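You operate a simulated robot arm through the tools that you are given. There is no shell and no other tool.

You run a simulated two-armed robot. Do the job below in one go: nothing can be reset, and whatever is moved stays where it is left.

## Task
Check channel 57 on the meter plate at 4 mA, then 20 mA.
Fine: switch on, black dial to 57; set the orange dial and press the green button at each value; leave it on and its plug in.

Only the result counts: the job must be done as asked and must still hold three seconds after the hand-in. Knocking over, shifting, dropping, spilling or breaking anything else fails it.

## Robot
Two 7-joint arms with fingered hands on one trunk that stands fixed in place. Base frame: the origin is at the foot of the trunk, x ahead of it, y to its left, z up. Readings come in mm, rad, newtons and seconds.
The left shoulder is at [34, 125, 1227], the right one opposite. With the tool pointing down near the work surface each hand reaches from about 380 to 820 mm from the base axis, measured 20 degrees to its own side. Payload 4 kg a hand.
The tool frame of a hand sits at the grasp point between the pads (the TCP): z along the fingers, y along the line on which they close. The tips reach 29 mm beyond it. The gripper opens to 100 mm; its body begins 34 mm behind the TCP. The gripper is a hand of 5 fingers: y runs from the thumb to the fingers, the wrist lies at [-15, -105, -177] in the tool frame, and closing takes about 1.5 s.
Orientation is that of the tool frame in the base frame, as a unit quaternion [w, x, y, z]. With the fingers straight down and the wrist toward the robot, the tool's x, y and z point along [0, 1, 0], [1, 0, 0] and [0, 0, -1] of the base frame.

## Interface
- The arms move only by the tool move_arm. It takes "left_rows", "right_rows" or both (then of equal length, played together; a hand with none holds still); each is a list that holds one entry, the list of rows, each a list of 7 numbers: the shift along the tool's x, y, z in mm, then the turn, a rotation vector about the tool's x, y, z in rad, then the closure, from 0 (fully open) to 1 (shut). In form: [[[x, y, z, ax, ay, az, gripper], ...]]. A call has 1 to 20 rows; each row is the pose to reach, as a shift and turn from the pose commanded when the call began, along the tool's axes at that moment. Rows are played at 5 a second. More than 50 mm and 0.15 rad between two rows, or a gripper value outside its range, and nothing of the call is played. A pose out of reach is approached as far as the arm can. The call stops where the force on the tool passes 40 N (or 10 N more than at its start, if that is more) or the arm is blocked; 0.2 s more then pass. Each finger travels about 45 mm/s and halts on what it meets, pressing with about 22 N; the grip force reading is that of the motor and also rises with nothing between the fingers. The clock runs only during rows and for 0.2 s after the last one: add rows that repeat a pose to give the fingers time. The reply holds the time, the measured pose of the TCP, the force on the tool along the base axes, the opening and the grip force, in the units named above and with some noise, with the torque about the TCP (base axes, N m) and any sound that the robot's microphone picked up, and new pictures: "show" is both (left out), scene, wrist or none (wrist: the cameras of the hands that moved).
- Cameras (640 x 400 px; columns grow to the right, rows downward): "scene" is now at [131.6, 2.8, 1360]; the picture's right is [0.04, -1.00, 0.00], its down [-0.56, -0.02, -0.83] and it looks along [0.83, 0.03, -0.56] (base axes); focal length 243 px, centre (320, 200). "left" rides on the left gripper at [-66, -86, -121] in its tool frame; the picture's right is [-0.76, -0.31, 0.58], its down [0.59, -0.70, 0.40] and it looks along [0.28, 0.64, 0.71] (tool axes); focal length 247 px, centre (320, 200). "right" rides on the right gripper at [66, -86, -121] in its tool frame; the picture's right is [-0.76, 0.31, -0.58], its down [-0.59, -0.70, 0.40] and it looks along [-0.28, 0.64, 0.71] (tool axes); focal length 247 px, centre (320, 200). There is no depth. A picture from a camera that has moved, and an enlarged one, comes with that camera's place and axes in the base frame and with its lens.
- slide_trunk(by): moves the trunk up (or, below 0, down) by that many mm; the arms and the scene camera ride with it, the base frame stays. It gives what a move gives, with no picture.
- grasp_type(shape, hand): the hand has 5 fingers and takes this shape, open, in about a second: jaw (thumb against the fingers, like two jaws); tri (thumb and two fingers); tip (a fingertip pinch); poke (one finger out to press); point (the index stretched); flat (the hand flat); cup (the hand cupped); fist (a fist). The gripper value then closes the fingers along that shape, each until it touches; the sizes above hold for jaw. It gives what a move gives, with no picture.
- aim_head(pan, tilt): turns the head with the scene camera to pan (to the left, within 1.396 rad either way) and tilt (down, from -0.506 to 1.204), counted from straight ahead of the robot (the tilt from the chest, where the trunk bows). It gives what a move gives, and a new picture of the scene camera.
- enlarge(camera, box): a new picture of the part [left, top, right, bottom] of that camera's present view, enlarged. It takes no simulated time.
- sign_off(): hands the job in; it is judged then, once.

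Nothing tells you positions but the pictures and the camera data. Unless the task says otherwise, let go and move clear before handing in.

The tools are called as name(argument=value, ...) on one line, values as JSON. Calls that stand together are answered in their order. move_arm: Moves the arms, as the interface text tells. Its arguments: {"type":"object","properties":{"left_rows":{"type":"array"},"right_rows":{"type":"array"},"show":{"type":"string","enum":["both","scene","wrist","none"]}},"required":[]} The other tools are called the same way: slide_trunk (by) moves the trunk up or down; grasp_type (shape, hand) gives the hand a shape; aim_head (pan, tilt) turns the head that bears the scene camera; enlarge (camera, box) takes an enlarged picture of a part of a camera's view; sign_off () hands the job in.

At the start:

```text
time_s: 0.0
left_ee_pos: [552.0, 272.6, 1201.1]
left_orientation: [0.0, 0.707, 0.707, 0.0]
left_contact_force: [0.1, 0.1, -0.6]
left_moment: [-0.02, 0.0, 0.01]
left_opening: 99.8
left_grasp_force: 0.0
left_shape: jaw
right_ee_pos: [551.1, -193.1, 1247.8]
right_orientation: [0.0, 0.707, 0.707, 0.001]
right_contact_force: [0.2, 0.4, 0.0]
right_moment: [-0.04, 0.0, -0.03]
right_opening: 99.8
right_grasp_force: 0.0
right_shape: jaw
trunk travel left (down, up): [-425.0, 322.0]
head pan, tilt (commanded): [0.037, 0.59]
```

scene: 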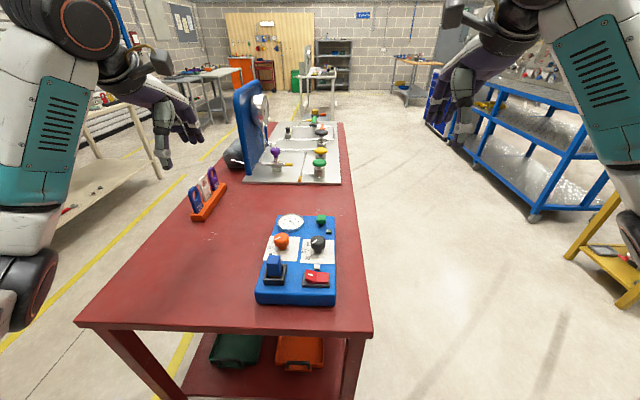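
right: 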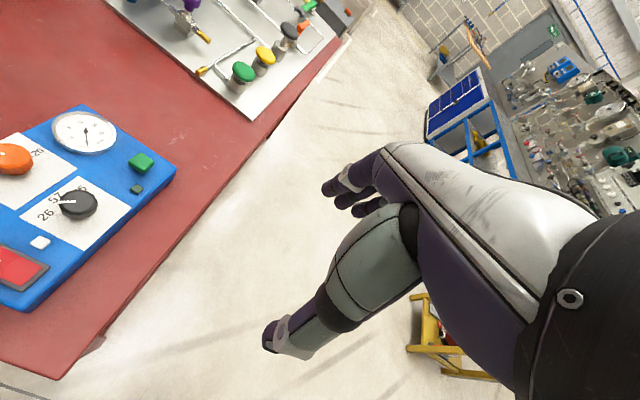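
left: 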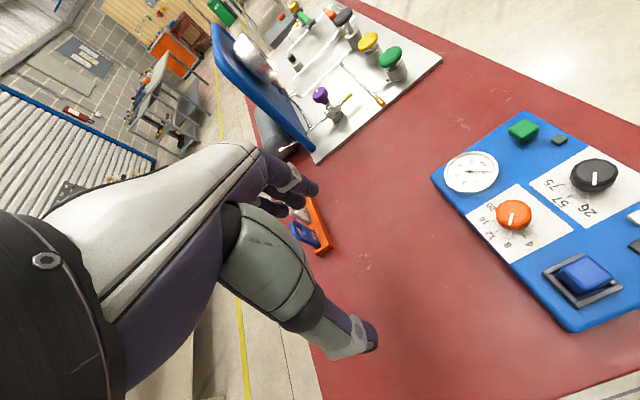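

I see a blue meter plate on the red table with a gauge, an orange dial, a black dial, a green button, a blue plug and a red switch. I will enlarge the views first to read the scales and work out where each part is.

enlarge(camera="scene", box=[245, 205, 350, 310])

enlarge(camera="left", box=[430, 100, 640, 340])

enlarge(camera="right", box=[0, 100, 200, 310])

```text
3.81 times, centred on (298, 258) of scene
camera zoom: at [131.6, 2.8, 1360.0], right [0.04, -1.0, 0.0], down [-0.56, -0.02, -0.83], along [0.83, 0.03, -0.56], focal length 925 px, centre (406, -19)
```

zoom: 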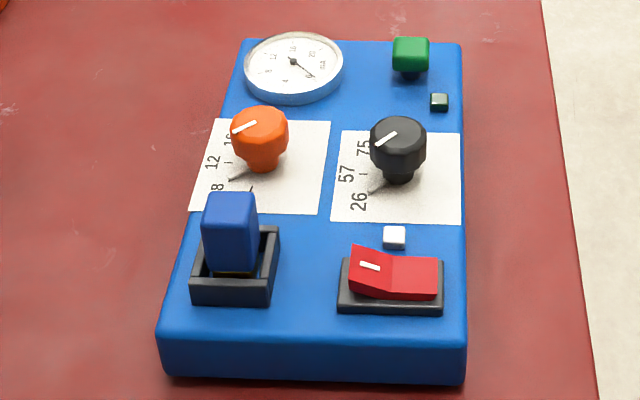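

```text
1.67 times, centred on (535, 220) of left
camera zoom: at [466.9, 208.0, 1322.2], right [-0.31, -0.76, -0.58], down [-0.7, 0.59, -0.4], along [0.64, 0.28, -0.71], focal length 412 px, centre (-38, 167)
```

zoom: 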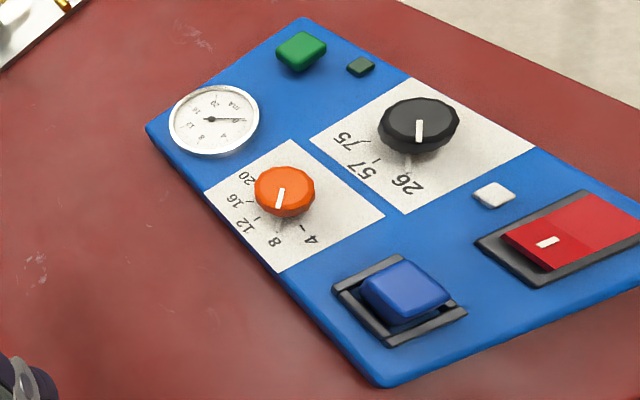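

```text
1.90 times, centred on (100, 205) of right
camera zoom: at [465.4, -126.4, 1366.7], right [0.31, -0.76, 0.58], down [-0.7, -0.59, -0.4], along [0.64, -0.28, -0.71], focal length 470 px, centre (739, 190)
```

zoom: 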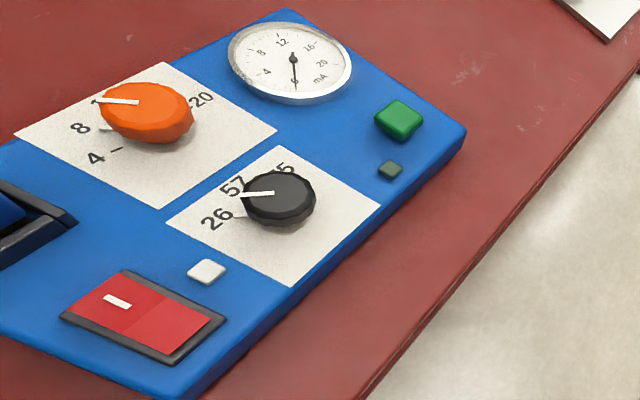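

The plate top is near z 900. The black dial is at about (576, 25), the orange at (584, 117) and the green button at (681, 19). The black dial points at 26 and the orange one near 8. Next I'll shape the hands, left in tri for the dials and right in poke for pressing, and look at where the fingers end up.

grasp_type(shape="tri", hand="left")

grasp_type(shape="poke", hand="right")

move_arm(left_rows=[[[0, 0, 0, 0, 0, 0, 0], [0, 0, 0, 0, 0, 0, 0]]], right_rows=[[[0, 0, 0, 0, 0, 0, 0], [0, 0, 0, 0, 0, 0, 0]]], show="both")

```text
time_s: 0.9
left_ee_pos: [552.3, 273.6, 1200.1]
left_orientation: [-0.001, 0.707, 0.707, 0.0]
left_contact_force: [0.2, -0.2, -0.8]
left_moment: [0.0, 0.01, -0.02]
left_opening: 99.9
left_grasp_force: 0.0
left_shape: tri
right_ee_pos: [550.8, -192.8, 1247.2]
right_orientation: [0.0, 0.707, 0.707, 0.0]
right_contact_force: [-0.3, -0.1, 0.1]
right_moment: [0.01, -0.02, 0.0]
right_opening: 99.7
right_grasp_force: 0.0
right_shape: jaw
trunk travel left (down, up): [-425.0, 322.0]
head pan, tilt (commanded): [0.037, 0.59]
```

```text
time_s: 1.8
left_ee_pos: [552.2, 273.9, 1200.3]
left_orientation: [0.001, 0.707, 0.707, 0.0]
left_contact_force: [0.0, -0.1, -0.6]
left_moment: [-0.01, -0.01, 0.01]
left_opening: 99.7
left_grasp_force: 0.0
left_shape: tri
right_ee_pos: [550.4, -193.6, 1247.1]
right_orientation: [0.0, 0.707, 0.707, 0.0]
right_contact_force: [0.2, 0.1, 0.6]
right_moment: [-0.02, 0.0, 0.0]
right_opening: 0.0
right_grasp_force: 0.0
right_shape: poke
trunk travel left (down, up): [-425.0, 322.0]
head pan, tilt (commanded): [0.037, 0.59]
```

```text
time_s: 2.4
left_ee_pos: [553.0, 274.8, 1201.1]
left_orientation: [0.0, 0.707, 0.707, 0.0]
left_contact_force: [-0.1, -0.1, 1.1]
left_moment: [0.0, 0.0, 0.01]
left_opening: 99.7
left_grasp_force: 0.2
left_shape: tri
right_ee_pos: [551.3, -192.2, 1247.9]
right_orientation: [0.0, 0.707, 0.707, 0.0]
right_contact_force: [0.2, -0.1, 0.8]
right_moment: [0.02, -0.01, 0.03]
right_opening: 0.3
right_grasp_force: 0.0
right_shape: poke
trunk travel left (down, up): [-425.0, 322.0]
head pan, tilt (commanded): [0.037, 0.59]
camera scene: at [131.6, 2.8, 1360.0], right [0.04, -1.0, 0.0], down [-0.56, -0.02, -0.83], along [0.83, 0.03, -0.56], focal length 243 px, centre (320, 200)
camera right: at [465.4, -126.4, 1366.7], right [0.31, -0.76, 0.58], down [-0.7, -0.59, -0.4], along [0.64, -0.28, -0.71], focal length 247 px, centre (320, 200)
camera left: at [467.0, 208.0, 1322.1], right [-0.31, -0.76, -0.58], down [-0.7, 0.59, -0.4], along [0.64, 0.28, -0.71], focal length 247 px, centre (320, 200)
```

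scene: 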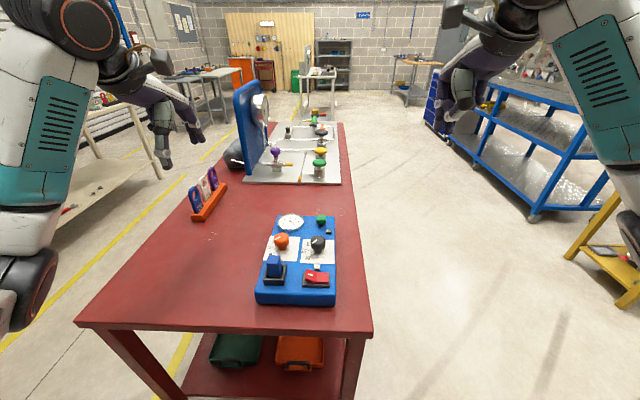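
right: 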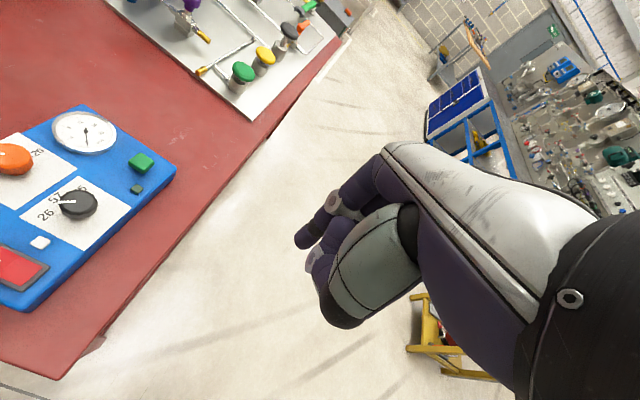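
left: 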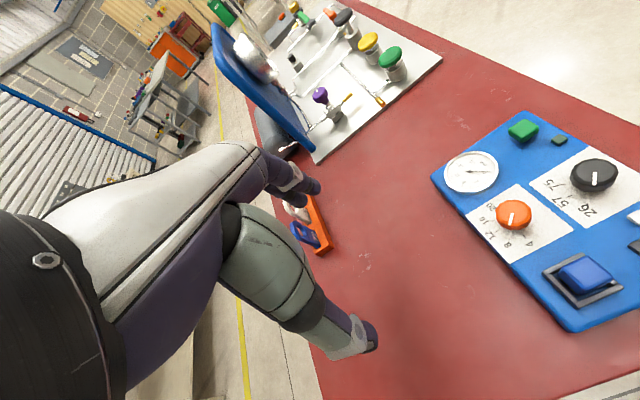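

The poke finger extends near the tool axis. I'll zoom in on the right hand from both cameras to fix where its fingertip is.

enlarge(camera="scene", box=[420, 60, 520, 150])

enlarge(camera="right", box=[270, 150, 430, 340])

enlarge(camera="scene", box=[130, 60, 230, 180])

enlarge(camera="left", box=[220, 140, 400, 370])

```text
4.44 times, centred on (470, 105) of scene
camera zoom: at [131.6, 2.8, 1360.0], right [0.04, -1.0, 0.0], down [-0.56, -0.02, -0.83], along [0.83, 0.03, -0.56], focal length 1079 px, centre (-347, 622)
```

zoom: 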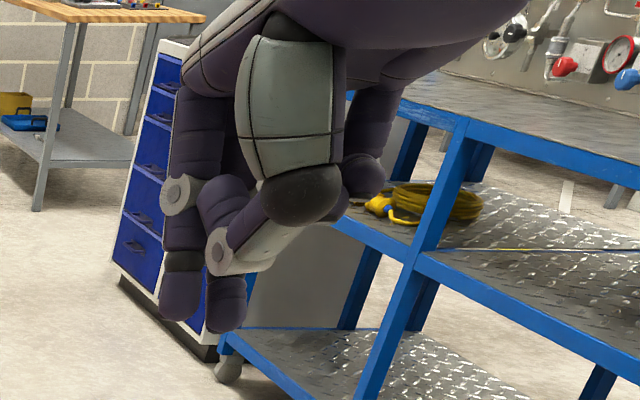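

```text
2.11 times, centred on (350, 245) of right
camera zoom: at [465.4, -126.4, 1366.7], right [0.31, -0.76, 0.58], down [-0.7, -0.59, -0.4], along [0.64, -0.28, -0.71], focal length 520 px, centre (257, 105)
```

zoom: 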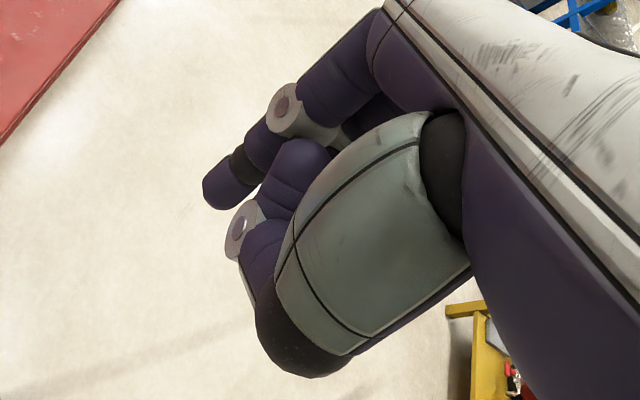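

```text
3.33 times, centred on (180, 120) of scene
camera zoom: at [131.6, 2.8, 1360.0], right [0.04, -1.0, 0.0], down [-0.56, -0.02, -0.83], along [0.83, 0.03, -0.56], focal length 809 px, centre (787, 467)
```

zoom: 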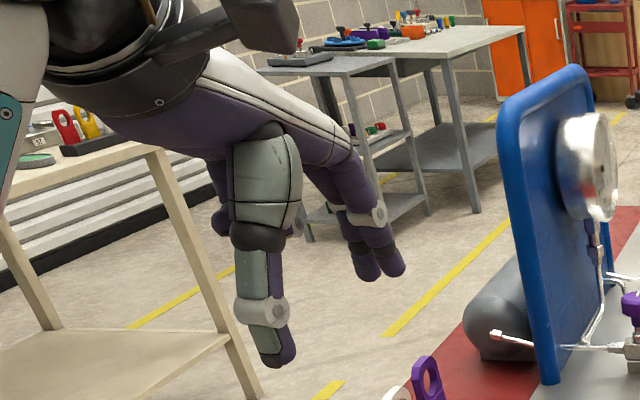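

```text
1.74 times, centred on (310, 255) of left
camera zoom: at [467.0, 208.0, 1322.1], right [-0.31, -0.76, -0.58], down [-0.7, 0.59, -0.4], along [0.64, 0.28, -0.71], focal length 430 px, centre (337, 104)
```

zoom: 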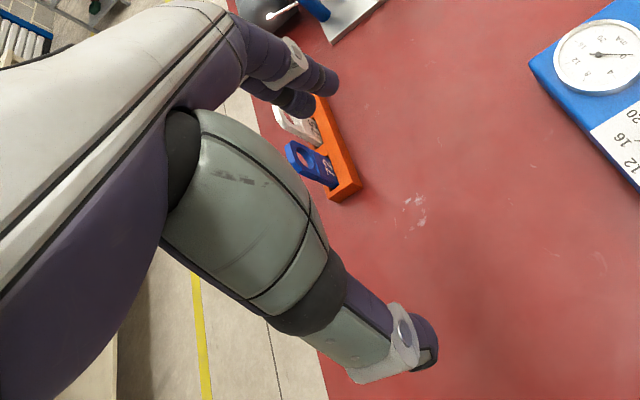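

The fingertip of the right hand lies a little forward of the tool axis and about 30–40 mm below the TCP. I'll bring the right hand over the marked half of the rocker, about (488, 42), hovering well above it, to measure the tip against its target.

move_arm(right_rows=[[[29, -8, 20, 0, 0, 0, 0], [58, -16, 45, 0, 0, 0, 0], [87, -24, 70, 0, 0, 0, 0], [116, -32, 95, 0, 0, 0, 0], [145, -40, 120, 0, 0, 0, 0], [174, -48, 145, 0, 0, 0, 0], [203, -56, 170, 0, 0, 0, 0], [230, -66, 195, 0, 0, 0, 0], [230, -66, 215, 0, 0, 0, 0], [230, -66, 235, 0, 0, 0, 0], [230, -66, 235, 0, 0, 0, 0]]], show="both")

```text
time_s: 4.8
left_ee_pos: [552.0, 273.0, 1200.8]
left_orientation: [-0.001, 0.707, 0.707, 0.0]
left_contact_force: [0.1, 0.0, -0.6]
left_moment: [-0.01, -0.05, -0.02]
left_opening: 99.9
left_grasp_force: 0.1
left_shape: tri
right_ee_pos: [483.7, 36.6, 1013.0]
right_orientation: [0.0, 0.708, 0.707, 0.0]
right_contact_force: [0.6, 1.2, -0.2]
right_moment: [0.0, -0.01, -0.01]
right_opening: 0.0
right_grasp_force: 0.0
right_shape: poke
trunk travel left (down, up): [-425.0, 322.0]
head pan, tilt (commanded): [0.037, 0.59]
camera scene: at [131.5, 2.8, 1360.0], right [0.04, -1.0, 0.0], down [-0.56, -0.02, -0.83], along [0.83, 0.03, -0.56], focal length 243 px, centre (320, 200)
camera right: at [398.9, 103.4, 1131.6], right [0.31, -0.76, 0.58], down [-0.7, -0.59, -0.4], along [0.64, -0.28, -0.71], focal length 247 px, centre (320, 200)
```

scene: 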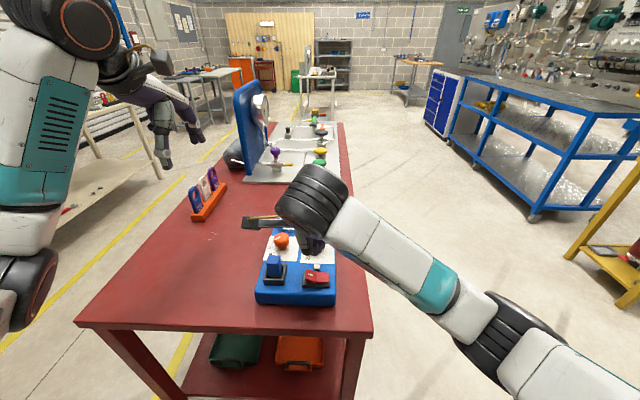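
right: 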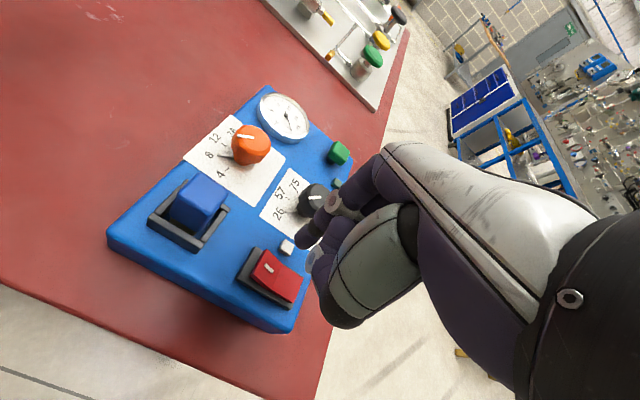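

The right hand hovers over the plate. I'll zoom in on fingertip and rocker.

enlarge(camera="right", box=[160, 90, 380, 340])

enlarge(camera="scene", box=[245, 205, 350, 310])

enlarge(camera="left", box=[430, 60, 640, 300])

```text
1.60 times, centred on (270, 215) of right
camera zoom: at [398.9, 103.4, 1131.6], right [0.31, -0.76, 0.58], down [-0.7, -0.59, -0.4], along [0.64, -0.28, -0.71], focal length 395 px, centre (400, 176)
```

zoom: 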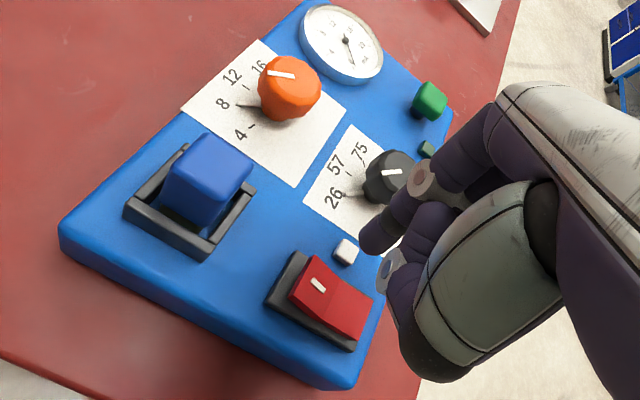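

```text
3.81 times, centred on (298, 258) of scene
camera zoom: at [131.5, 2.8, 1360.0], right [0.04, -1.0, 0.0], down [-0.56, -0.02, -0.83], along [0.83, 0.03, -0.56], focal length 925 px, centre (406, -19)
```

zoom: 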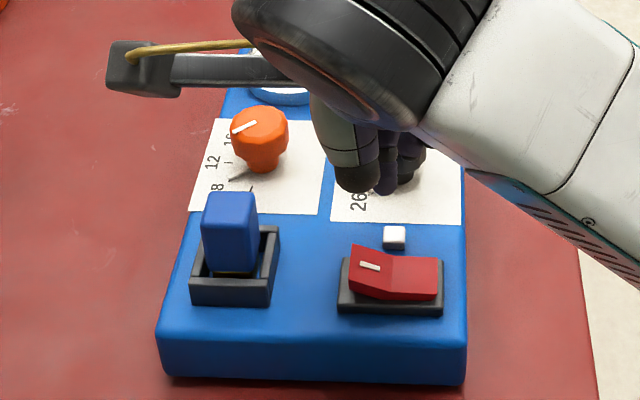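

```text
1.67 times, centred on (535, 180) of left
camera zoom: at [466.9, 208.0, 1322.2], right [-0.31, -0.76, -0.58], down [-0.7, 0.59, -0.4], along [0.64, 0.28, -0.71], focal length 412 px, centre (-38, 233)
```

zoom: 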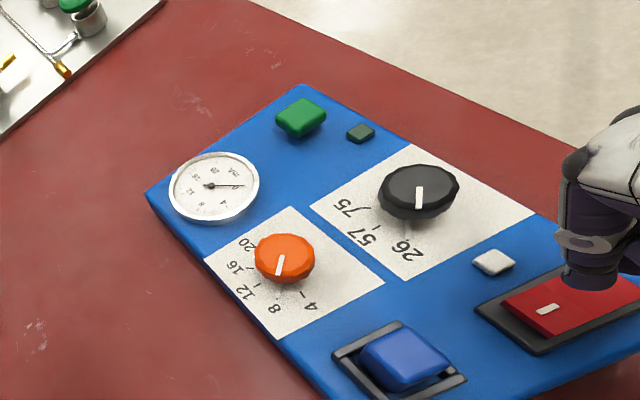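

The fingertip triangulates to about (482, 49, 995), which is an offset of roughly [12, -3, 18] in the tool frame. To see whether any other finger reaches lower, I'll turn the left hand so its camera sees the right hand from the side.

move_arm(left_rows=[[[0, 0, 0, 0, 0, 0.14, 0], [0, 0, 0, 0, 0, 0.28, 0], [0, 0, 0, 0, 0, 0.42, 0], [0, 0, 0, 0, 0, 0.56, 0], [0, 0, 0, 0, 0, 0.7, 0], [0, 0, 0, 0, 0, 0.7, 0]]], show="wrist")

```text
time_s: 6.2
left_ee_pos: [551.8, 273.2, 1200.6]
left_orientation: [0.001, 0.907, 0.421, 0.001]
left_contact_force: [-0.4, 0.6, 0.6]
left_moment: [-0.01, 0.04, 0.01]
left_opening: 99.8
left_grasp_force: 0.0
left_shape: tri
right_ee_pos: [484.2, 37.9, 1012.8]
right_orientation: [0.0, 0.707, 0.707, 0.0]
right_contact_force: [0.4, -0.4, 0.5]
right_moment: [0.0, 0.01, 0.0]
right_opening: 0.1
right_grasp_force: 0.0
right_shape: poke
trunk travel left (down, up): [-425.0, 322.0]
head pan, tilt (commanded): [0.037, 0.59]
camera left: at [445.1, 278.7, 1322.7], right [-0.72, -0.38, -0.58], down [-0.16, 0.9, -0.4], along [0.67, -0.2, -0.71], focal length 247 px, centre (320, 200)
```

left: 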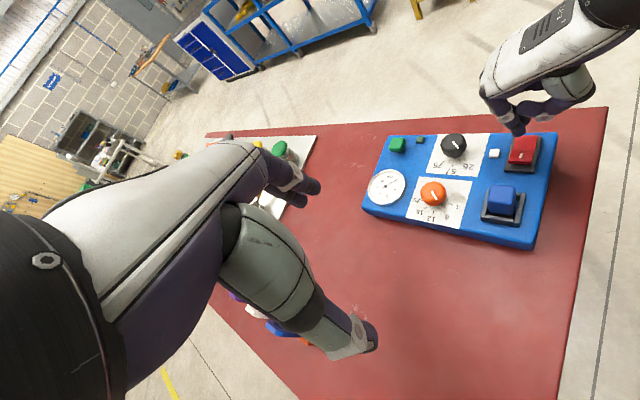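

enlarge(camera="left", box=[470, 50, 610, 190])

enlarge(camera="left", box=[360, 120, 560, 250])

```text
2.86 times, centred on (540, 120) of left
camera zoom: at [445.1, 278.7, 1322.7], right [-0.72, -0.38, -0.58], down [-0.16, 0.9, -0.4], along [0.67, -0.2, -0.71], focal length 706 px, centre (-309, 429)
```

zoom: 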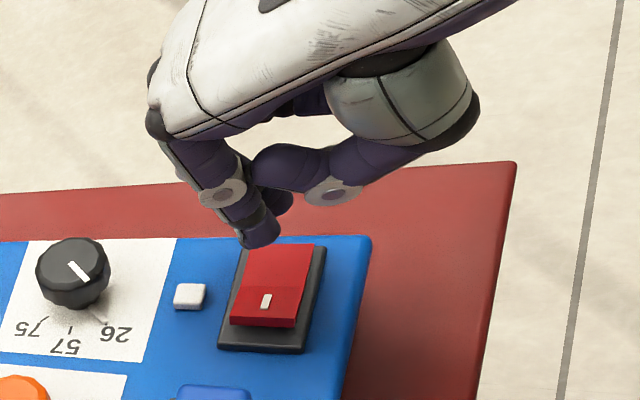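

```text
3.08 times, centred on (460, 185) of left
camera zoom: at [445.1, 278.7, 1322.7], right [-0.72, -0.38, -0.58], down [-0.16, 0.9, -0.4], along [0.67, -0.2, -0.71], focal length 760 px, centre (-111, 246)
```

zoom: 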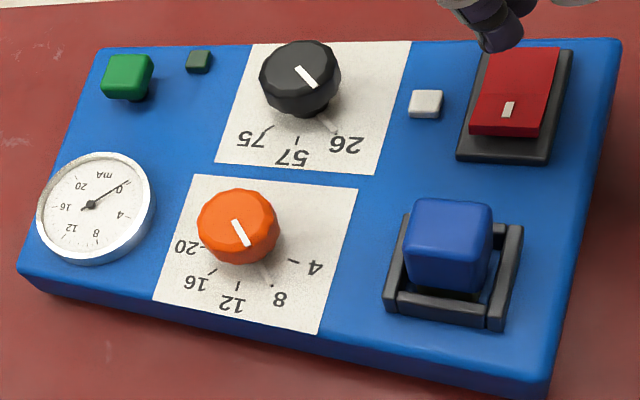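

The index fingertip clearly sticks out lowest, near (484, 52, 995). The rocker's raised marked half is near (485, 40, 925). I'll move the tip over it and come down to just above it.

move_arm(right_rows=[[[-9, 2, 0, 0, 0, 0, 0], [-9, 2, 20, 0, 0, 0, 0], [-9, 2, 40, 0, 0, 0, 0], [-9, 2, 55, 0, 0, 0, 0], [-9, 2, 55, 0, 0, 0, 0]]], show="wrist")

enlarge(camera="left", box=[470, 50, 610, 190])

enlarge(camera="right", box=[160, 90, 380, 340])

```text
time_s: 7.4
left_ee_pos: [552.7, 272.3, 1200.3]
left_orientation: [0.0, 0.907, 0.421, 0.0]
left_contact_force: [-0.8, -0.1, 0.6]
left_moment: [-0.02, -0.01, -0.01]
left_opening: 100.1
left_grasp_force: 0.0
left_shape: tri
right_ee_pos: [486.3, 27.4, 957.9]
right_orientation: [0.0, 0.707, 0.707, 0.001]
right_contact_force: [-0.7, 0.1, -0.8]
right_moment: [-0.01, 0.02, 0.02]
right_opening: 0.0
right_grasp_force: 0.1
right_shape: poke
trunk travel left (down, up): [-425.0, 322.0]
head pan, tilt (commanded): [0.037, 0.59]
camera right: at [401.5, 93.9, 1076.9], right [0.31, -0.76, 0.58], down [-0.7, -0.59, -0.4], along [0.64, -0.28, -0.71], focal length 247 px, centre (320, 200)
```

right: 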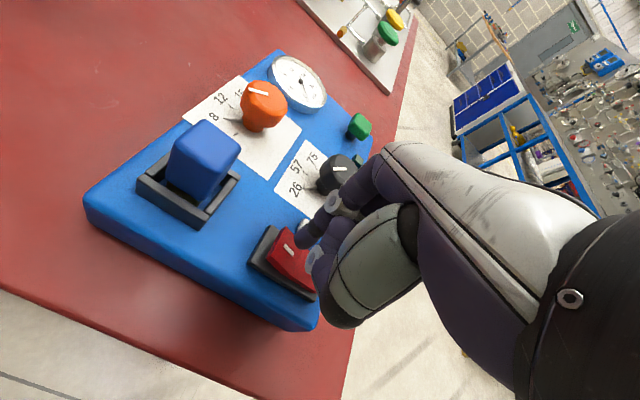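

```text
2.86 times, centred on (540, 120) of left
camera zoom: at [445.3, 278.4, 1322.7], right [-0.72, -0.38, -0.58], down [-0.16, 0.9, -0.4], along [0.67, -0.2, -0.71], focal length 706 px, centre (-309, 429)
```

zoom: 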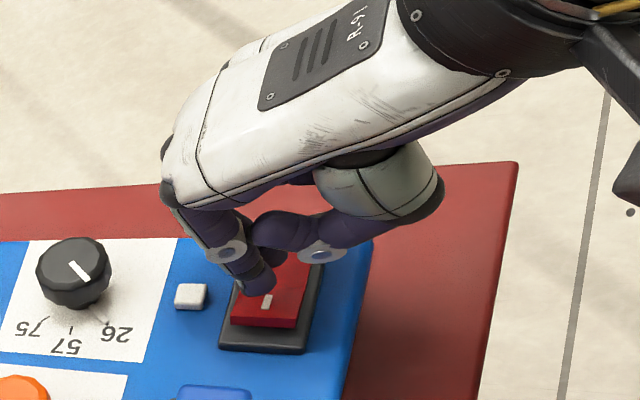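

```text
1.60 times, centred on (270, 215) of right
camera zoom: at [401.5, 93.9, 1076.9], right [0.31, -0.76, 0.58], down [-0.7, -0.59, -0.4], along [0.64, -0.28, -0.71], focal length 395 px, centre (400, 176)
```

zoom: 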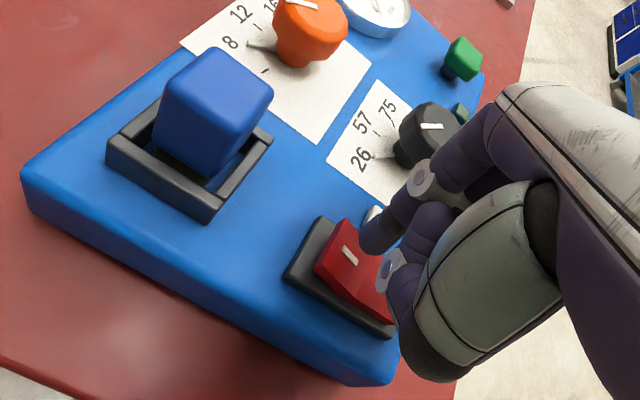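

The tip is centred over the marked end of the rocker at about z 940. Now I'll press down in small steps and watch the force and the microphone.

move_arm(right_rows=[[[0, 0, 5, 0, 0, 0, 0], [0, 0, 9, 0, 0, 0, 0], [0, 0, 12, 0, 0, 0, 0], [0, 0, 15, 0, 0, 0, 0], [0, 0, 18, 0, 0, 0, 0]]], show="none")

enlarge(camera="left", box=[470, 50, 610, 190])

```text
time_s: 8.6
left_ee_pos: [549.5, 272.1, 1203.4]
left_orientation: [0.001, 0.907, 0.422, 0.001]
left_contact_force: [0.4, 0.5, 0.2]
left_moment: [0.0, 0.04, -0.03]
left_opening: 100.0
left_grasp_force: 0.0
left_shape: tri
right_ee_pos: [486.2, 28.7, 945.6]
right_orientation: [0.002, 0.708, 0.706, 0.007]
right_contact_force: [0.4, -3.3, 37.3]
right_moment: [-0.22, -0.06, 0.04]
right_opening: 0.1
right_grasp_force: 0.1
right_shape: poke
trunk travel left (down, up): [-425.0, 322.0]
head pan, tilt (commanded): [0.037, 0.59]
```

```text
2.86 times, centred on (540, 120) of left
camera zoom: at [442.5, 277.9, 1324.4], right [-0.72, -0.38, -0.58], down [-0.16, 0.9, -0.4], along [0.67, -0.2, -0.71], focal length 706 px, centre (-309, 429)
```

zoom: 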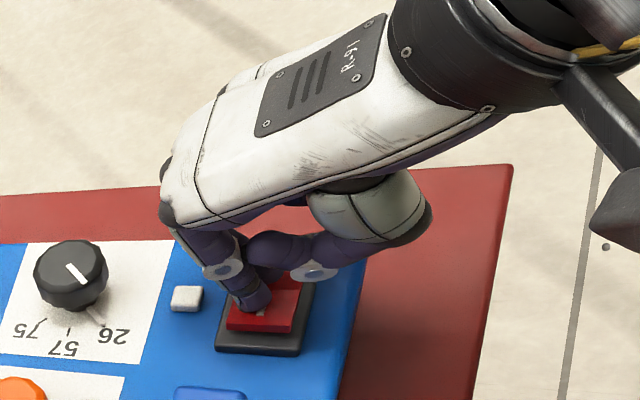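

The force reached 37 N without the rocker flipping. The moment puts the contact on the right of the TCP, so some other finger is touching near the pivot. I'll lift off and look at the fingers again.

move_arm(right_rows=[[[0, 0, -10, 0, 0, 0, 0], [0, 0, -30, 0, 0, 0, 0], [0, 0, -60, 0, 0, 0, 0], [0, 0, -100, 0, 0, 0, 0], [0, 0, -100, 0, 0, 0, 0]]], show="scene")

enlarge(camera="left", box=[470, 20, 610, 160])

enlarge(camera="scene", box=[270, 160, 370, 300])

enlarge(camera="right", box=[270, 170, 400, 300])

```text
time_s: 9.8
left_ee_pos: [552.5, 274.3, 1202.0]
left_orientation: [0.001, 0.907, 0.422, -0.001]
left_contact_force: [0.8, -0.2, -0.2]
left_moment: [-0.04, -0.02, 0.03]
left_opening: 99.9
left_grasp_force: 0.1
left_shape: tri
right_ee_pos: [487.3, 28.9, 1038.1]
right_orientation: [0.0, 0.707, 0.708, -0.001]
right_contact_force: [0.4, -0.9, -0.6]
right_moment: [-0.02, 0.0, 0.01]
right_opening: 0.1
right_grasp_force: 0.0
right_shape: poke
trunk travel left (down, up): [-425.0, 322.0]
head pan, tilt (commanded): [0.037, 0.59]
camera scene: at [131.2, 3.9, 1359.9], right [0.04, -1.0, 0.0], down [-0.56, -0.02, -0.83], along [0.83, 0.03, -0.56], focal length 243 px, centre (320, 200)
```

scene: 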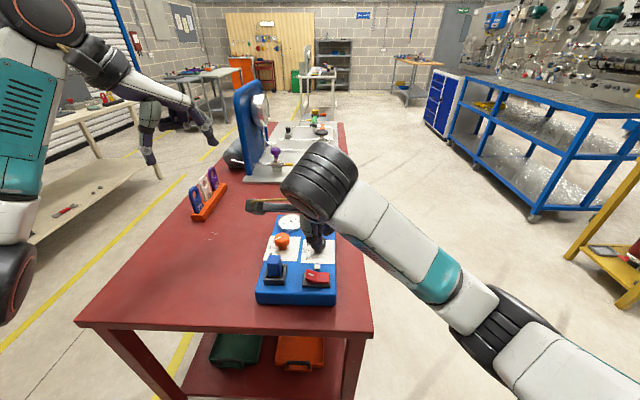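

```text
2.86 times, centred on (540, 90) of left
camera zoom: at [444.9, 279.5, 1322.5], right [-0.72, -0.38, -0.58], down [-0.16, 0.9, -0.4], along [0.67, -0.2, -0.71], focal length 706 px, centre (-309, 514)
```

zoom: 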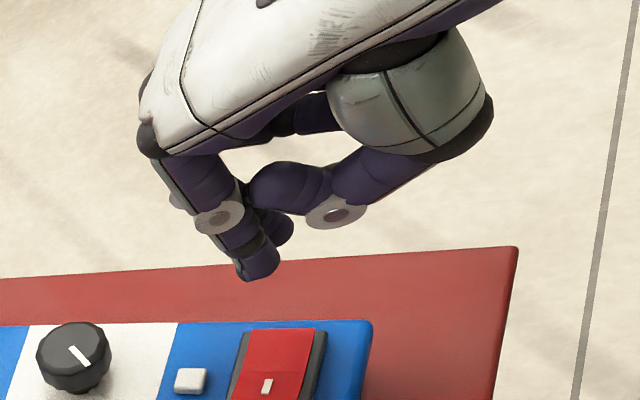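

```text
2.86 times, centred on (320, 230) of scene
camera zoom: at [131.2, 3.9, 1359.9], right [0.04, -1.0, 0.0], down [-0.56, -0.02, -0.83], along [0.83, 0.03, -0.56], focal length 694 px, centre (320, 114)
```

zoom: 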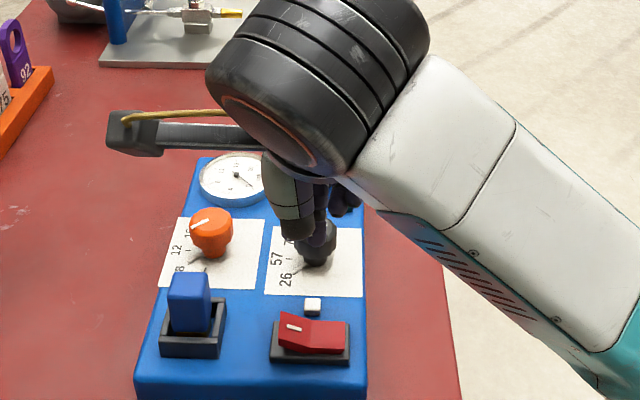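

```text
3.08 times, centred on (335, 235) of right
camera zoom: at [401.2, 95.5, 1157.7], right [0.31, -0.76, 0.58], down [-0.7, -0.59, -0.4], along [0.64, -0.28, -0.71], focal length 760 px, centre (274, 92)
```

zoom: 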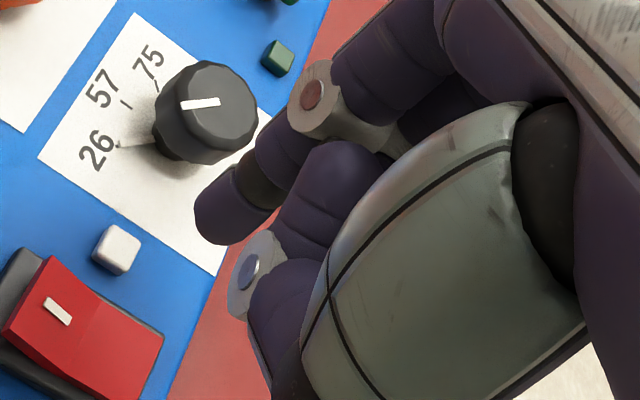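

In "poke" two fingertips, index and middle, reach about equally low, and the middle one was resting on the pivot. I'll try the "point" shape, which should stretch only the index.

grasp_type(shape="point", hand="right")

enlarge(camera="left", box=[470, 20, 610, 160])

enlarge(camera="scene", box=[270, 160, 370, 300])

enlarge(camera="right", box=[220, 150, 400, 330])

```text
time_s: 10.7
left_ee_pos: [552.9, 274.5, 1201.6]
left_orientation: [0.0, 0.907, 0.422, 0.0]
left_contact_force: [1.0, -0.3, 0.2]
left_moment: [0.01, -0.02, 0.02]
left_opening: 99.9
left_grasp_force: 0.0
left_shape: tri
right_ee_pos: [486.9, 28.3, 1038.9]
right_orientation: [0.0, 0.707, 0.707, 0.0]
right_contact_force: [0.0, 0.2, -0.3]
right_moment: [0.0, 0.01, -0.02]
right_opening: 0.0
right_grasp_force: 0.1
right_shape: point
trunk travel left (down, up): [-425.0, 322.0]
head pan, tilt (commanded): [0.037, 0.59]
```

```text
2.86 times, centred on (540, 90) of left
camera zoom: at [445.3, 278.4, 1322.6], right [-0.72, -0.38, -0.58], down [-0.16, 0.9, -0.4], along [0.67, -0.2, -0.71], focal length 706 px, centre (-309, 514)
```

zoom: 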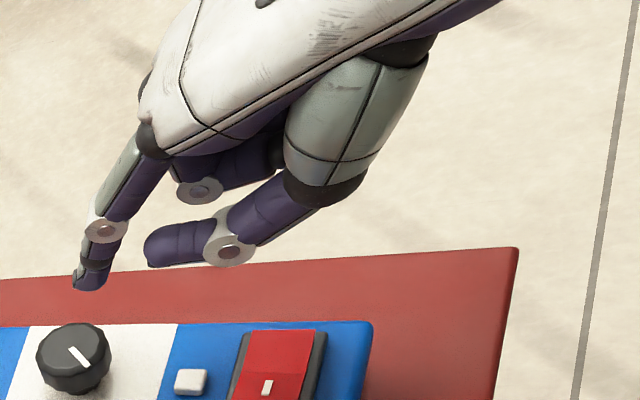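

```text
2.86 times, centred on (320, 230) of scene
camera zoom: at [131.6, 2.8, 1359.9], right [0.04, -1.0, 0.0], down [-0.56, -0.02, -0.83], along [0.83, 0.03, -0.56], focal length 694 px, centre (320, 114)
```

zoom: 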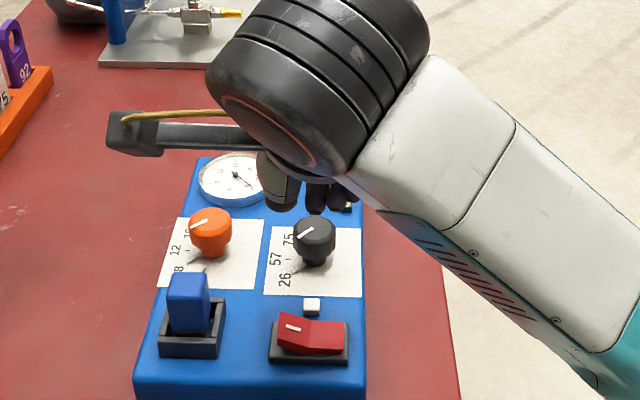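

```text
2.22 times, centred on (310, 240) of right
camera zoom: at [401.5, 94.6, 1157.6], right [0.31, -0.76, 0.58], down [-0.7, -0.59, -0.4], along [0.64, -0.28, -0.71], focal length 549 px, centre (342, 111)
```

zoom: 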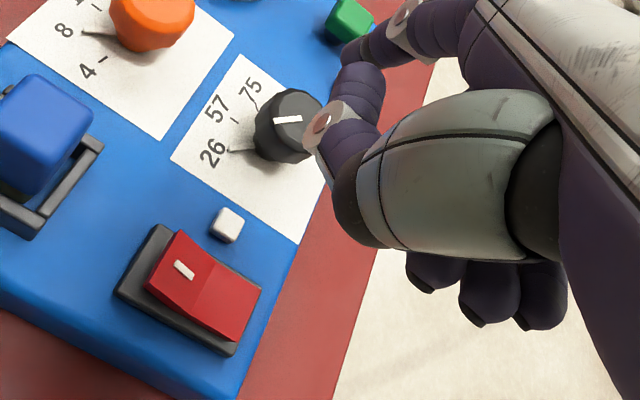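

In "point" the index reaches far forward with the folded fingers close below the palm, which is awkward over the plate. I'll go back to "poke" and press with the middle finger (tool x about -7). That puts the TCP at y ≈ 49, and the index then stays clear beyond the rocker's end.

grasp_type(shape="poke", hand="right")

move_arm(right_rows=[[[10, -1, 20, 0, 0, 0, 0], [20, -2, 40, 0, 0, 0, 0], [20, -2, 60, 0, 0, 0, 0], [20, -2, 73, 0, 0, 0, 0], [20, -2, 73, 0, 0, 0, 0]]], show="none")

enlarge(camera="left", box=[470, 50, 610, 190])

enlarge(camera="right", box=[220, 150, 400, 330])

enlarge(camera="scene", box=[245, 205, 350, 310])

```text
time_s: 11.6
left_ee_pos: [552.5, 272.9, 1201.6]
left_orientation: [0.0, 0.907, 0.422, 0.0]
left_contact_force: [0.4, 0.9, 0.0]
left_moment: [-0.02, 0.0, 0.01]
left_opening: 99.7
left_grasp_force: 0.1
left_shape: tri
right_ee_pos: [488.0, 27.6, 1037.6]
right_orientation: [0.0, 0.707, 0.707, 0.0]
right_contact_force: [-0.6, 0.9, 0.2]
right_moment: [0.0, -0.03, 0.0]
right_opening: 0.0
right_grasp_force: 0.0
right_shape: poke
trunk travel left (down, up): [-425.0, 322.0]
head pan, tilt (commanded): [0.037, 0.59]
```

```text
time_s: 12.8
left_ee_pos: [552.9, 273.4, 1201.0]
left_orientation: [0.001, 0.907, 0.422, 0.0]
left_contact_force: [0.4, 0.0, -0.3]
left_moment: [0.0, -0.02, -0.02]
left_opening: 99.9
left_grasp_force: 0.1
left_shape: tri
right_ee_pos: [484.8, 48.7, 965.6]
right_orientation: [0.0, 0.707, 0.707, 0.001]
right_contact_force: [-0.5, 0.3, 0.5]
right_moment: [0.0, -0.02, 0.01]
right_opening: 0.3
right_grasp_force: 0.0
right_shape: poke
trunk travel left (down, up): [-425.0, 322.0]
head pan, tilt (commanded): [0.037, 0.59]
```

```text
2.86 times, centred on (540, 120) of left
camera zoom: at [445.3, 278.5, 1322.7], right [-0.72, -0.38, -0.58], down [-0.16, 0.9, -0.4], along [0.67, -0.2, -0.71], focal length 706 px, centre (-309, 429)
```

zoom: 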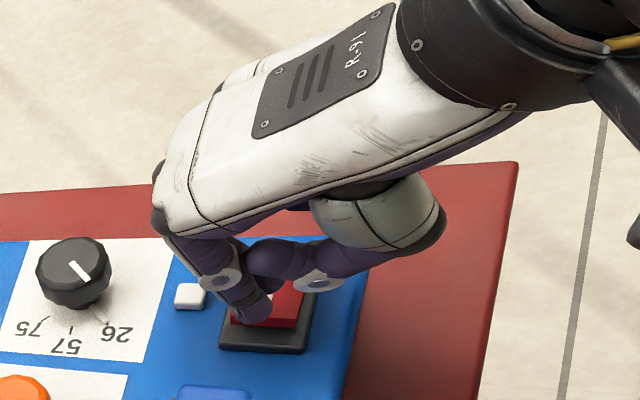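

```text
2.22 times, centred on (310, 240) of right
camera zoom: at [399.6, 114.3, 1085.2], right [0.31, -0.76, 0.58], down [-0.7, -0.59, -0.4], along [0.64, -0.28, -0.71], focal length 549 px, centre (342, 111)
```

zoom: 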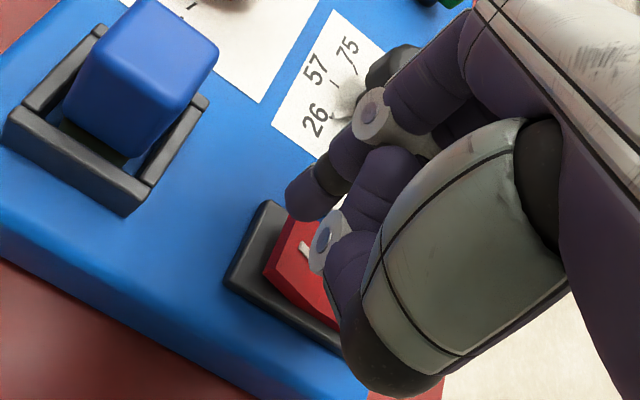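

```text
3.81 times, centred on (298, 258) of scene
camera zoom: at [131.6, 2.9, 1360.0], right [0.04, -1.0, 0.0], down [-0.56, -0.02, -0.83], along [0.83, 0.03, -0.56], focal length 925 px, centre (406, -19)
```

zoom: 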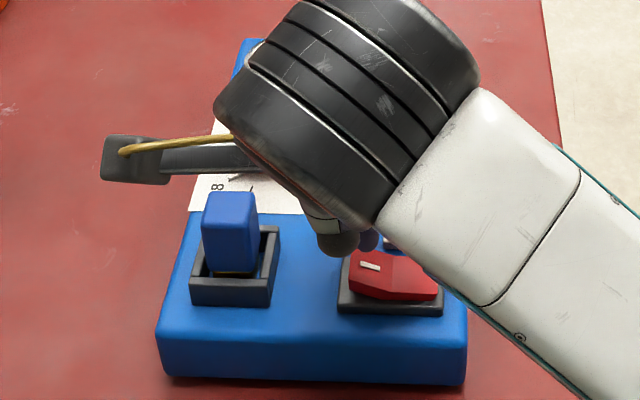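

The middle fingertip hangs right behind the white mark, about 15 mm above it. I'll shift 4 mm further outward for leverage and press down gently.

move_arm(right_rows=[[[4, 0, 4, 0, 0, 0, 0], [4, 0, 8, 0, 0, 0, 0], [4, 0, 12, 0, 0, 0, 0], [4, 0, 15, 0, 0, 0, 0], [4, 0, 18, 0, 0, 0, 0], [4, 0, 21, 0, 0, 0, 0], [4, 0, 24, 0, 0, 0, 0]]], show="none")

enlarge(camera="left", box=[470, 50, 610, 190])

enlarge(camera="scene", box=[245, 205, 350, 310])

```text
time_s: 14.4
left_ee_pos: [551.6, 273.3, 1201.7]
left_orientation: [0.0, 0.907, 0.422, 0.0]
left_contact_force: [0.3, 0.6, -0.5]
left_moment: [-0.05, 0.0, 0.03]
left_opening: 99.8
left_grasp_force: 0.1
left_shape: tri
right_ee_pos: [485.5, 51.7, 944.7]
right_orientation: [0.002, 0.707, 0.707, 0.002]
right_contact_force: [2.2, 0.1, 13.9]
right_moment: [-0.2, -0.06, 0.05]
right_opening: 0.1
right_grasp_force: 0.0
right_shape: poke
trunk travel left (down, up): [-425.0, 322.0]
head pan, tilt (commanded): [0.037, 0.59]
```

```text
2.86 times, centred on (540, 120) of left
camera zoom: at [444.4, 278.5, 1323.3], right [-0.72, -0.38, -0.58], down [-0.16, 0.9, -0.4], along [0.67, -0.2, -0.71], focal length 706 px, centre (-309, 429)
```

zoom: 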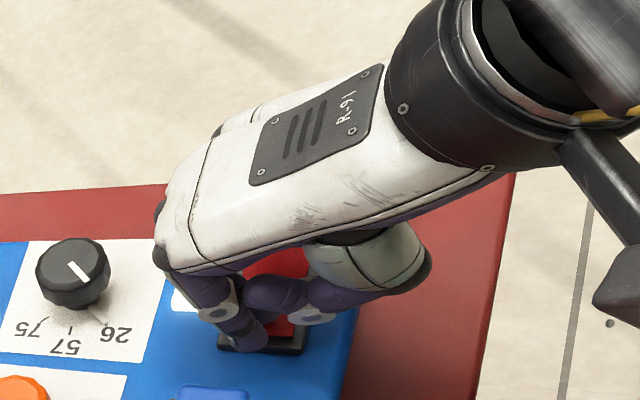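

```text
3.81 times, centred on (298, 258) of scene
camera zoom: at [130.7, 2.9, 1360.3], right [0.04, -1.0, 0.0], down [-0.56, -0.02, -0.83], along [0.83, 0.03, -0.56], focal length 925 px, centre (406, -19)
```

zoom: 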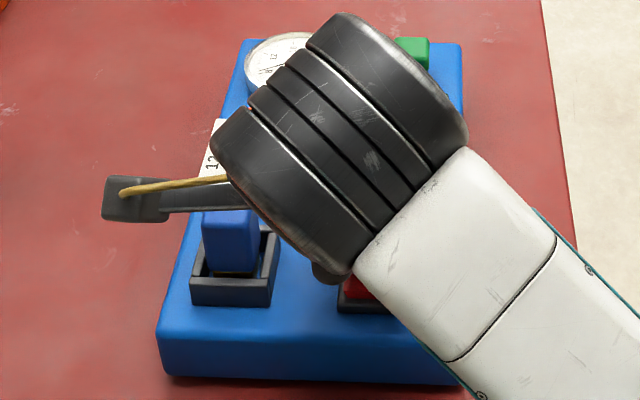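

The force eased to 14 N, the rocker's far half looks raised, and the white lamp looks bright. I'll lift off to check whether it latched.

move_arm(right_rows=[[[0, 0, -10, 0, 0, 0, 0], [0, 0, -35, 0, 0, 0, 0], [0, 0, -70, 0, 0, 0, 0], [-30, 0, -100, 0, 0, 0, 0], [-70, 0, -120, 0, 0, 0, 0], [-110, 0, -140, 0, 0, 0, 0], [-150, 0, -160, 0, 0, 0, 0], [-190, 0, -180, 0, 0, 0, 0], [-230, 0, -200, 0, 0, 0, 0]]], show="none")

enlarge(camera="scene", box=[245, 205, 350, 310])

enlarge(camera="left", box=[360, 120, 560, 250])

```text
time_s: 16.4
left_ee_pos: [553.7, 271.3, 1201.6]
left_orientation: [-0.001, 0.907, 0.421, -0.001]
left_contact_force: [-0.1, 0.7, 0.4]
left_moment: [0.02, 0.05, 0.03]
left_opening: 99.6
left_grasp_force: 0.1
left_shape: tri
right_ee_pos: [535.0, -189.6, 1098.4]
right_orientation: [0.0, 0.707, 0.707, 0.001]
right_contact_force: [-0.5, -0.6, 0.0]
right_moment: [0.0, -0.02, 0.02]
right_opening: 0.1
right_grasp_force: 0.1
right_shape: poke
right hand out of reach, approached as far as the arm can: row 6, 7, 8, 9
trunk travel left (down, up): [-425.0, 322.0]
head pan, tilt (commanded): [0.037, 0.59]
```

```text
3.81 times, centred on (298, 258) of scene
camera zoom: at [132.3, 1.9, 1359.9], right [0.04, -1.0, 0.0], down [-0.56, -0.02, -0.83], along [0.83, 0.03, -0.56], focal length 925 px, centre (406, -19)
```

zoom: 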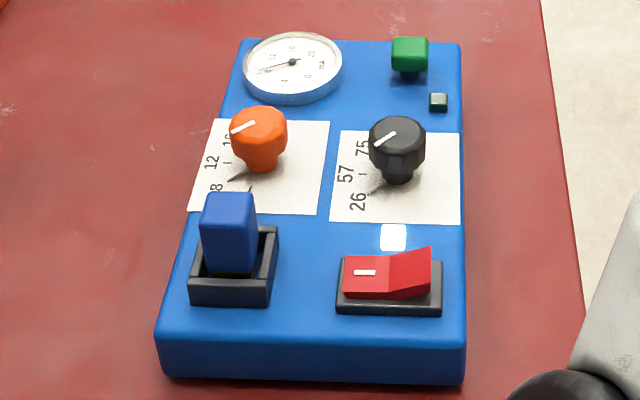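

```text
3.08 times, centred on (460, 185) of left
camera zoom: at [445.9, 277.4, 1322.7], right [-0.72, -0.38, -0.58], down [-0.16, 0.9, -0.4], along [0.67, -0.2, -0.71], focal length 760 px, centre (-111, 246)
```

zoom: 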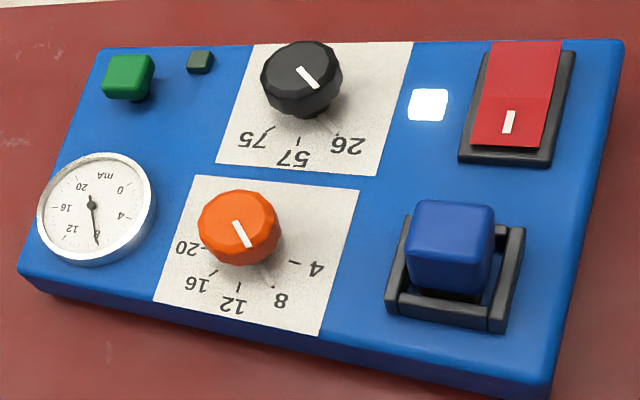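

The switch latched on: the lamp is lit and the gauge now reads 8 mA, matching the orange dial. The right hand is clear. Next the left hand goes over the black dial at about (577, 24) with its fingers partly closed, yawed so that a 45° turn will bring the dial to 57.

move_arm(left_rows=[[[-22, 22.5, 15, 0, 0, -0.1375, 0.1], [-44, 45, 35, 0, 0, -0.275, 0.2], [-66, 67.5, 60, 0, 0, -0.4125, 0.35], [-88, 90, 85, 0, 0, -0.55, 0.35], [-110, 112.5, 110, 0, 0, -0.6875, 0.35], [-132, 135, 135, 0, 0, -0.825, 0.35], [-154, 157.5, 160, 0, 0, -0.9625, 0.35], [-175.2, 180.1, 185, 0, 0, -1.1, 0.35], [-175.2, 180.1, 190, 0, 0, -1.1, 0.35], [-175.2, 180.1, 190, 0, 0, -1.1, 0.35]]], show="both")

enlarge(camera="left", box=[220, 140, 440, 360])

enlarge(camera="scene", box=[245, 185, 365, 310])

enlarge(camera="right", box=[0, 0, 320, 300])

```text
time_s: 18.6
left_ee_pos: [577.5, 23.8, 1010.4]
left_orientation: [0.0, 0.553, 0.833, 0.001]
left_contact_force: [-0.3, 0.2, -0.3]
left_moment: [0.01, 0.0, 0.01]
left_opening: 64.9
left_grasp_force: 0.2
left_shape: tri
right_ee_pos: [535.4, -189.3, 1099.1]
right_orientation: [0.0, 0.708, 0.706, 0.001]
right_contact_force: [-0.7, 0.0, 0.1]
right_moment: [0.03, -0.02, -0.01]
right_opening: 0.2
right_grasp_force: 0.0
right_shape: poke
trunk travel left (down, up): [-425.0, 322.0]
head pan, tilt (commanded): [0.037, 0.59]
camera scene: at [131.6, 2.6, 1360.0], right [0.04, -1.0, 0.0], down [-0.56, -0.02, -0.83], along [0.83, 0.03, -0.56], focal length 243 px, centre (320, 200)
camera left: at [524.6, -70.2, 1132.3], right [0.01, -0.82, -0.58], down [-0.88, 0.27, -0.4], along [0.48, 0.51, -0.71], focal length 247 px, centre (320, 200)
```

scene: 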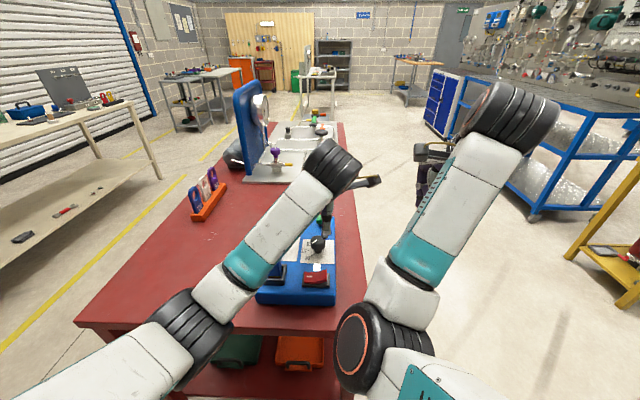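
left: 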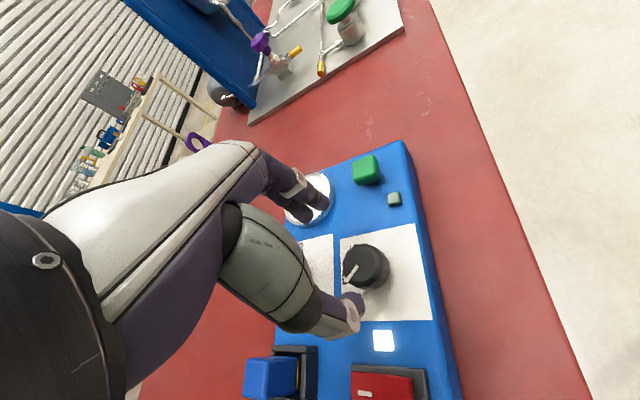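

```text
1.82 times, centred on (330, 250) of left
camera zoom: at [524.6, -70.2, 1132.3], right [0.01, -0.82, -0.58], down [-0.88, 0.27, -0.4], along [0.48, 0.51, -0.71], focal length 449 px, centre (302, 109)
```

zoom: 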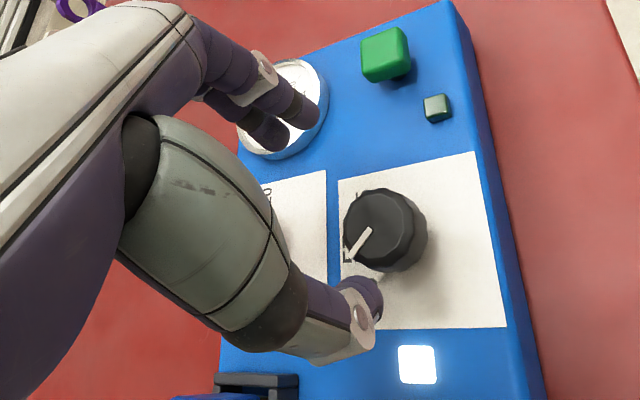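

```text
3.20 times, centred on (305, 248) of scene
camera zoom: at [131.6, 2.6, 1360.0], right [0.04, -1.0, 0.0], down [-0.56, -0.02, -0.83], along [0.83, 0.03, -0.56], focal length 777 px, centre (368, 48)
```

zoom: 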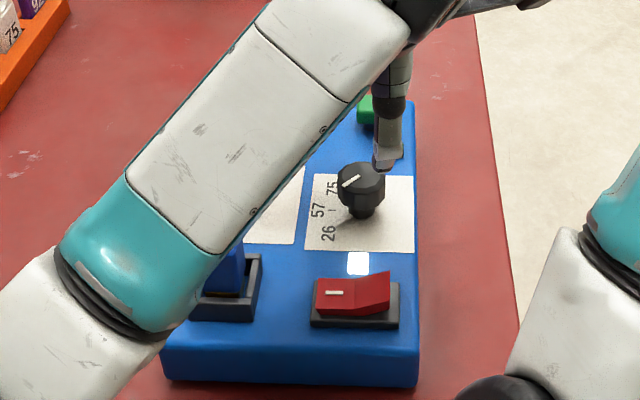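

```text
1.33 times, centred on (160, 150) of right
camera zoom: at [449.3, -122.8, 1217.9], right [0.31, -0.76, 0.58], down [-0.7, -0.59, -0.4], along [0.64, -0.28, -0.71], focal length 329 px, centre (533, 267)
```

zoom: 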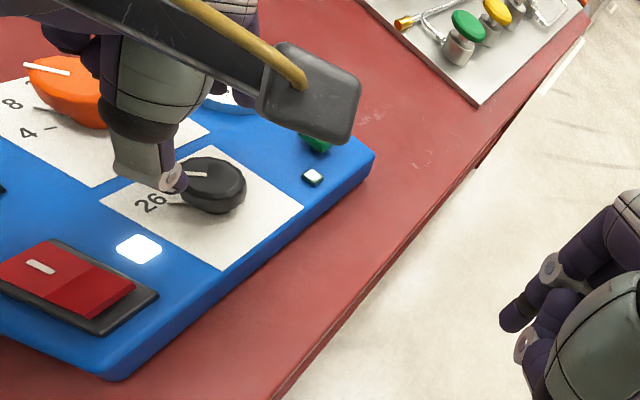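

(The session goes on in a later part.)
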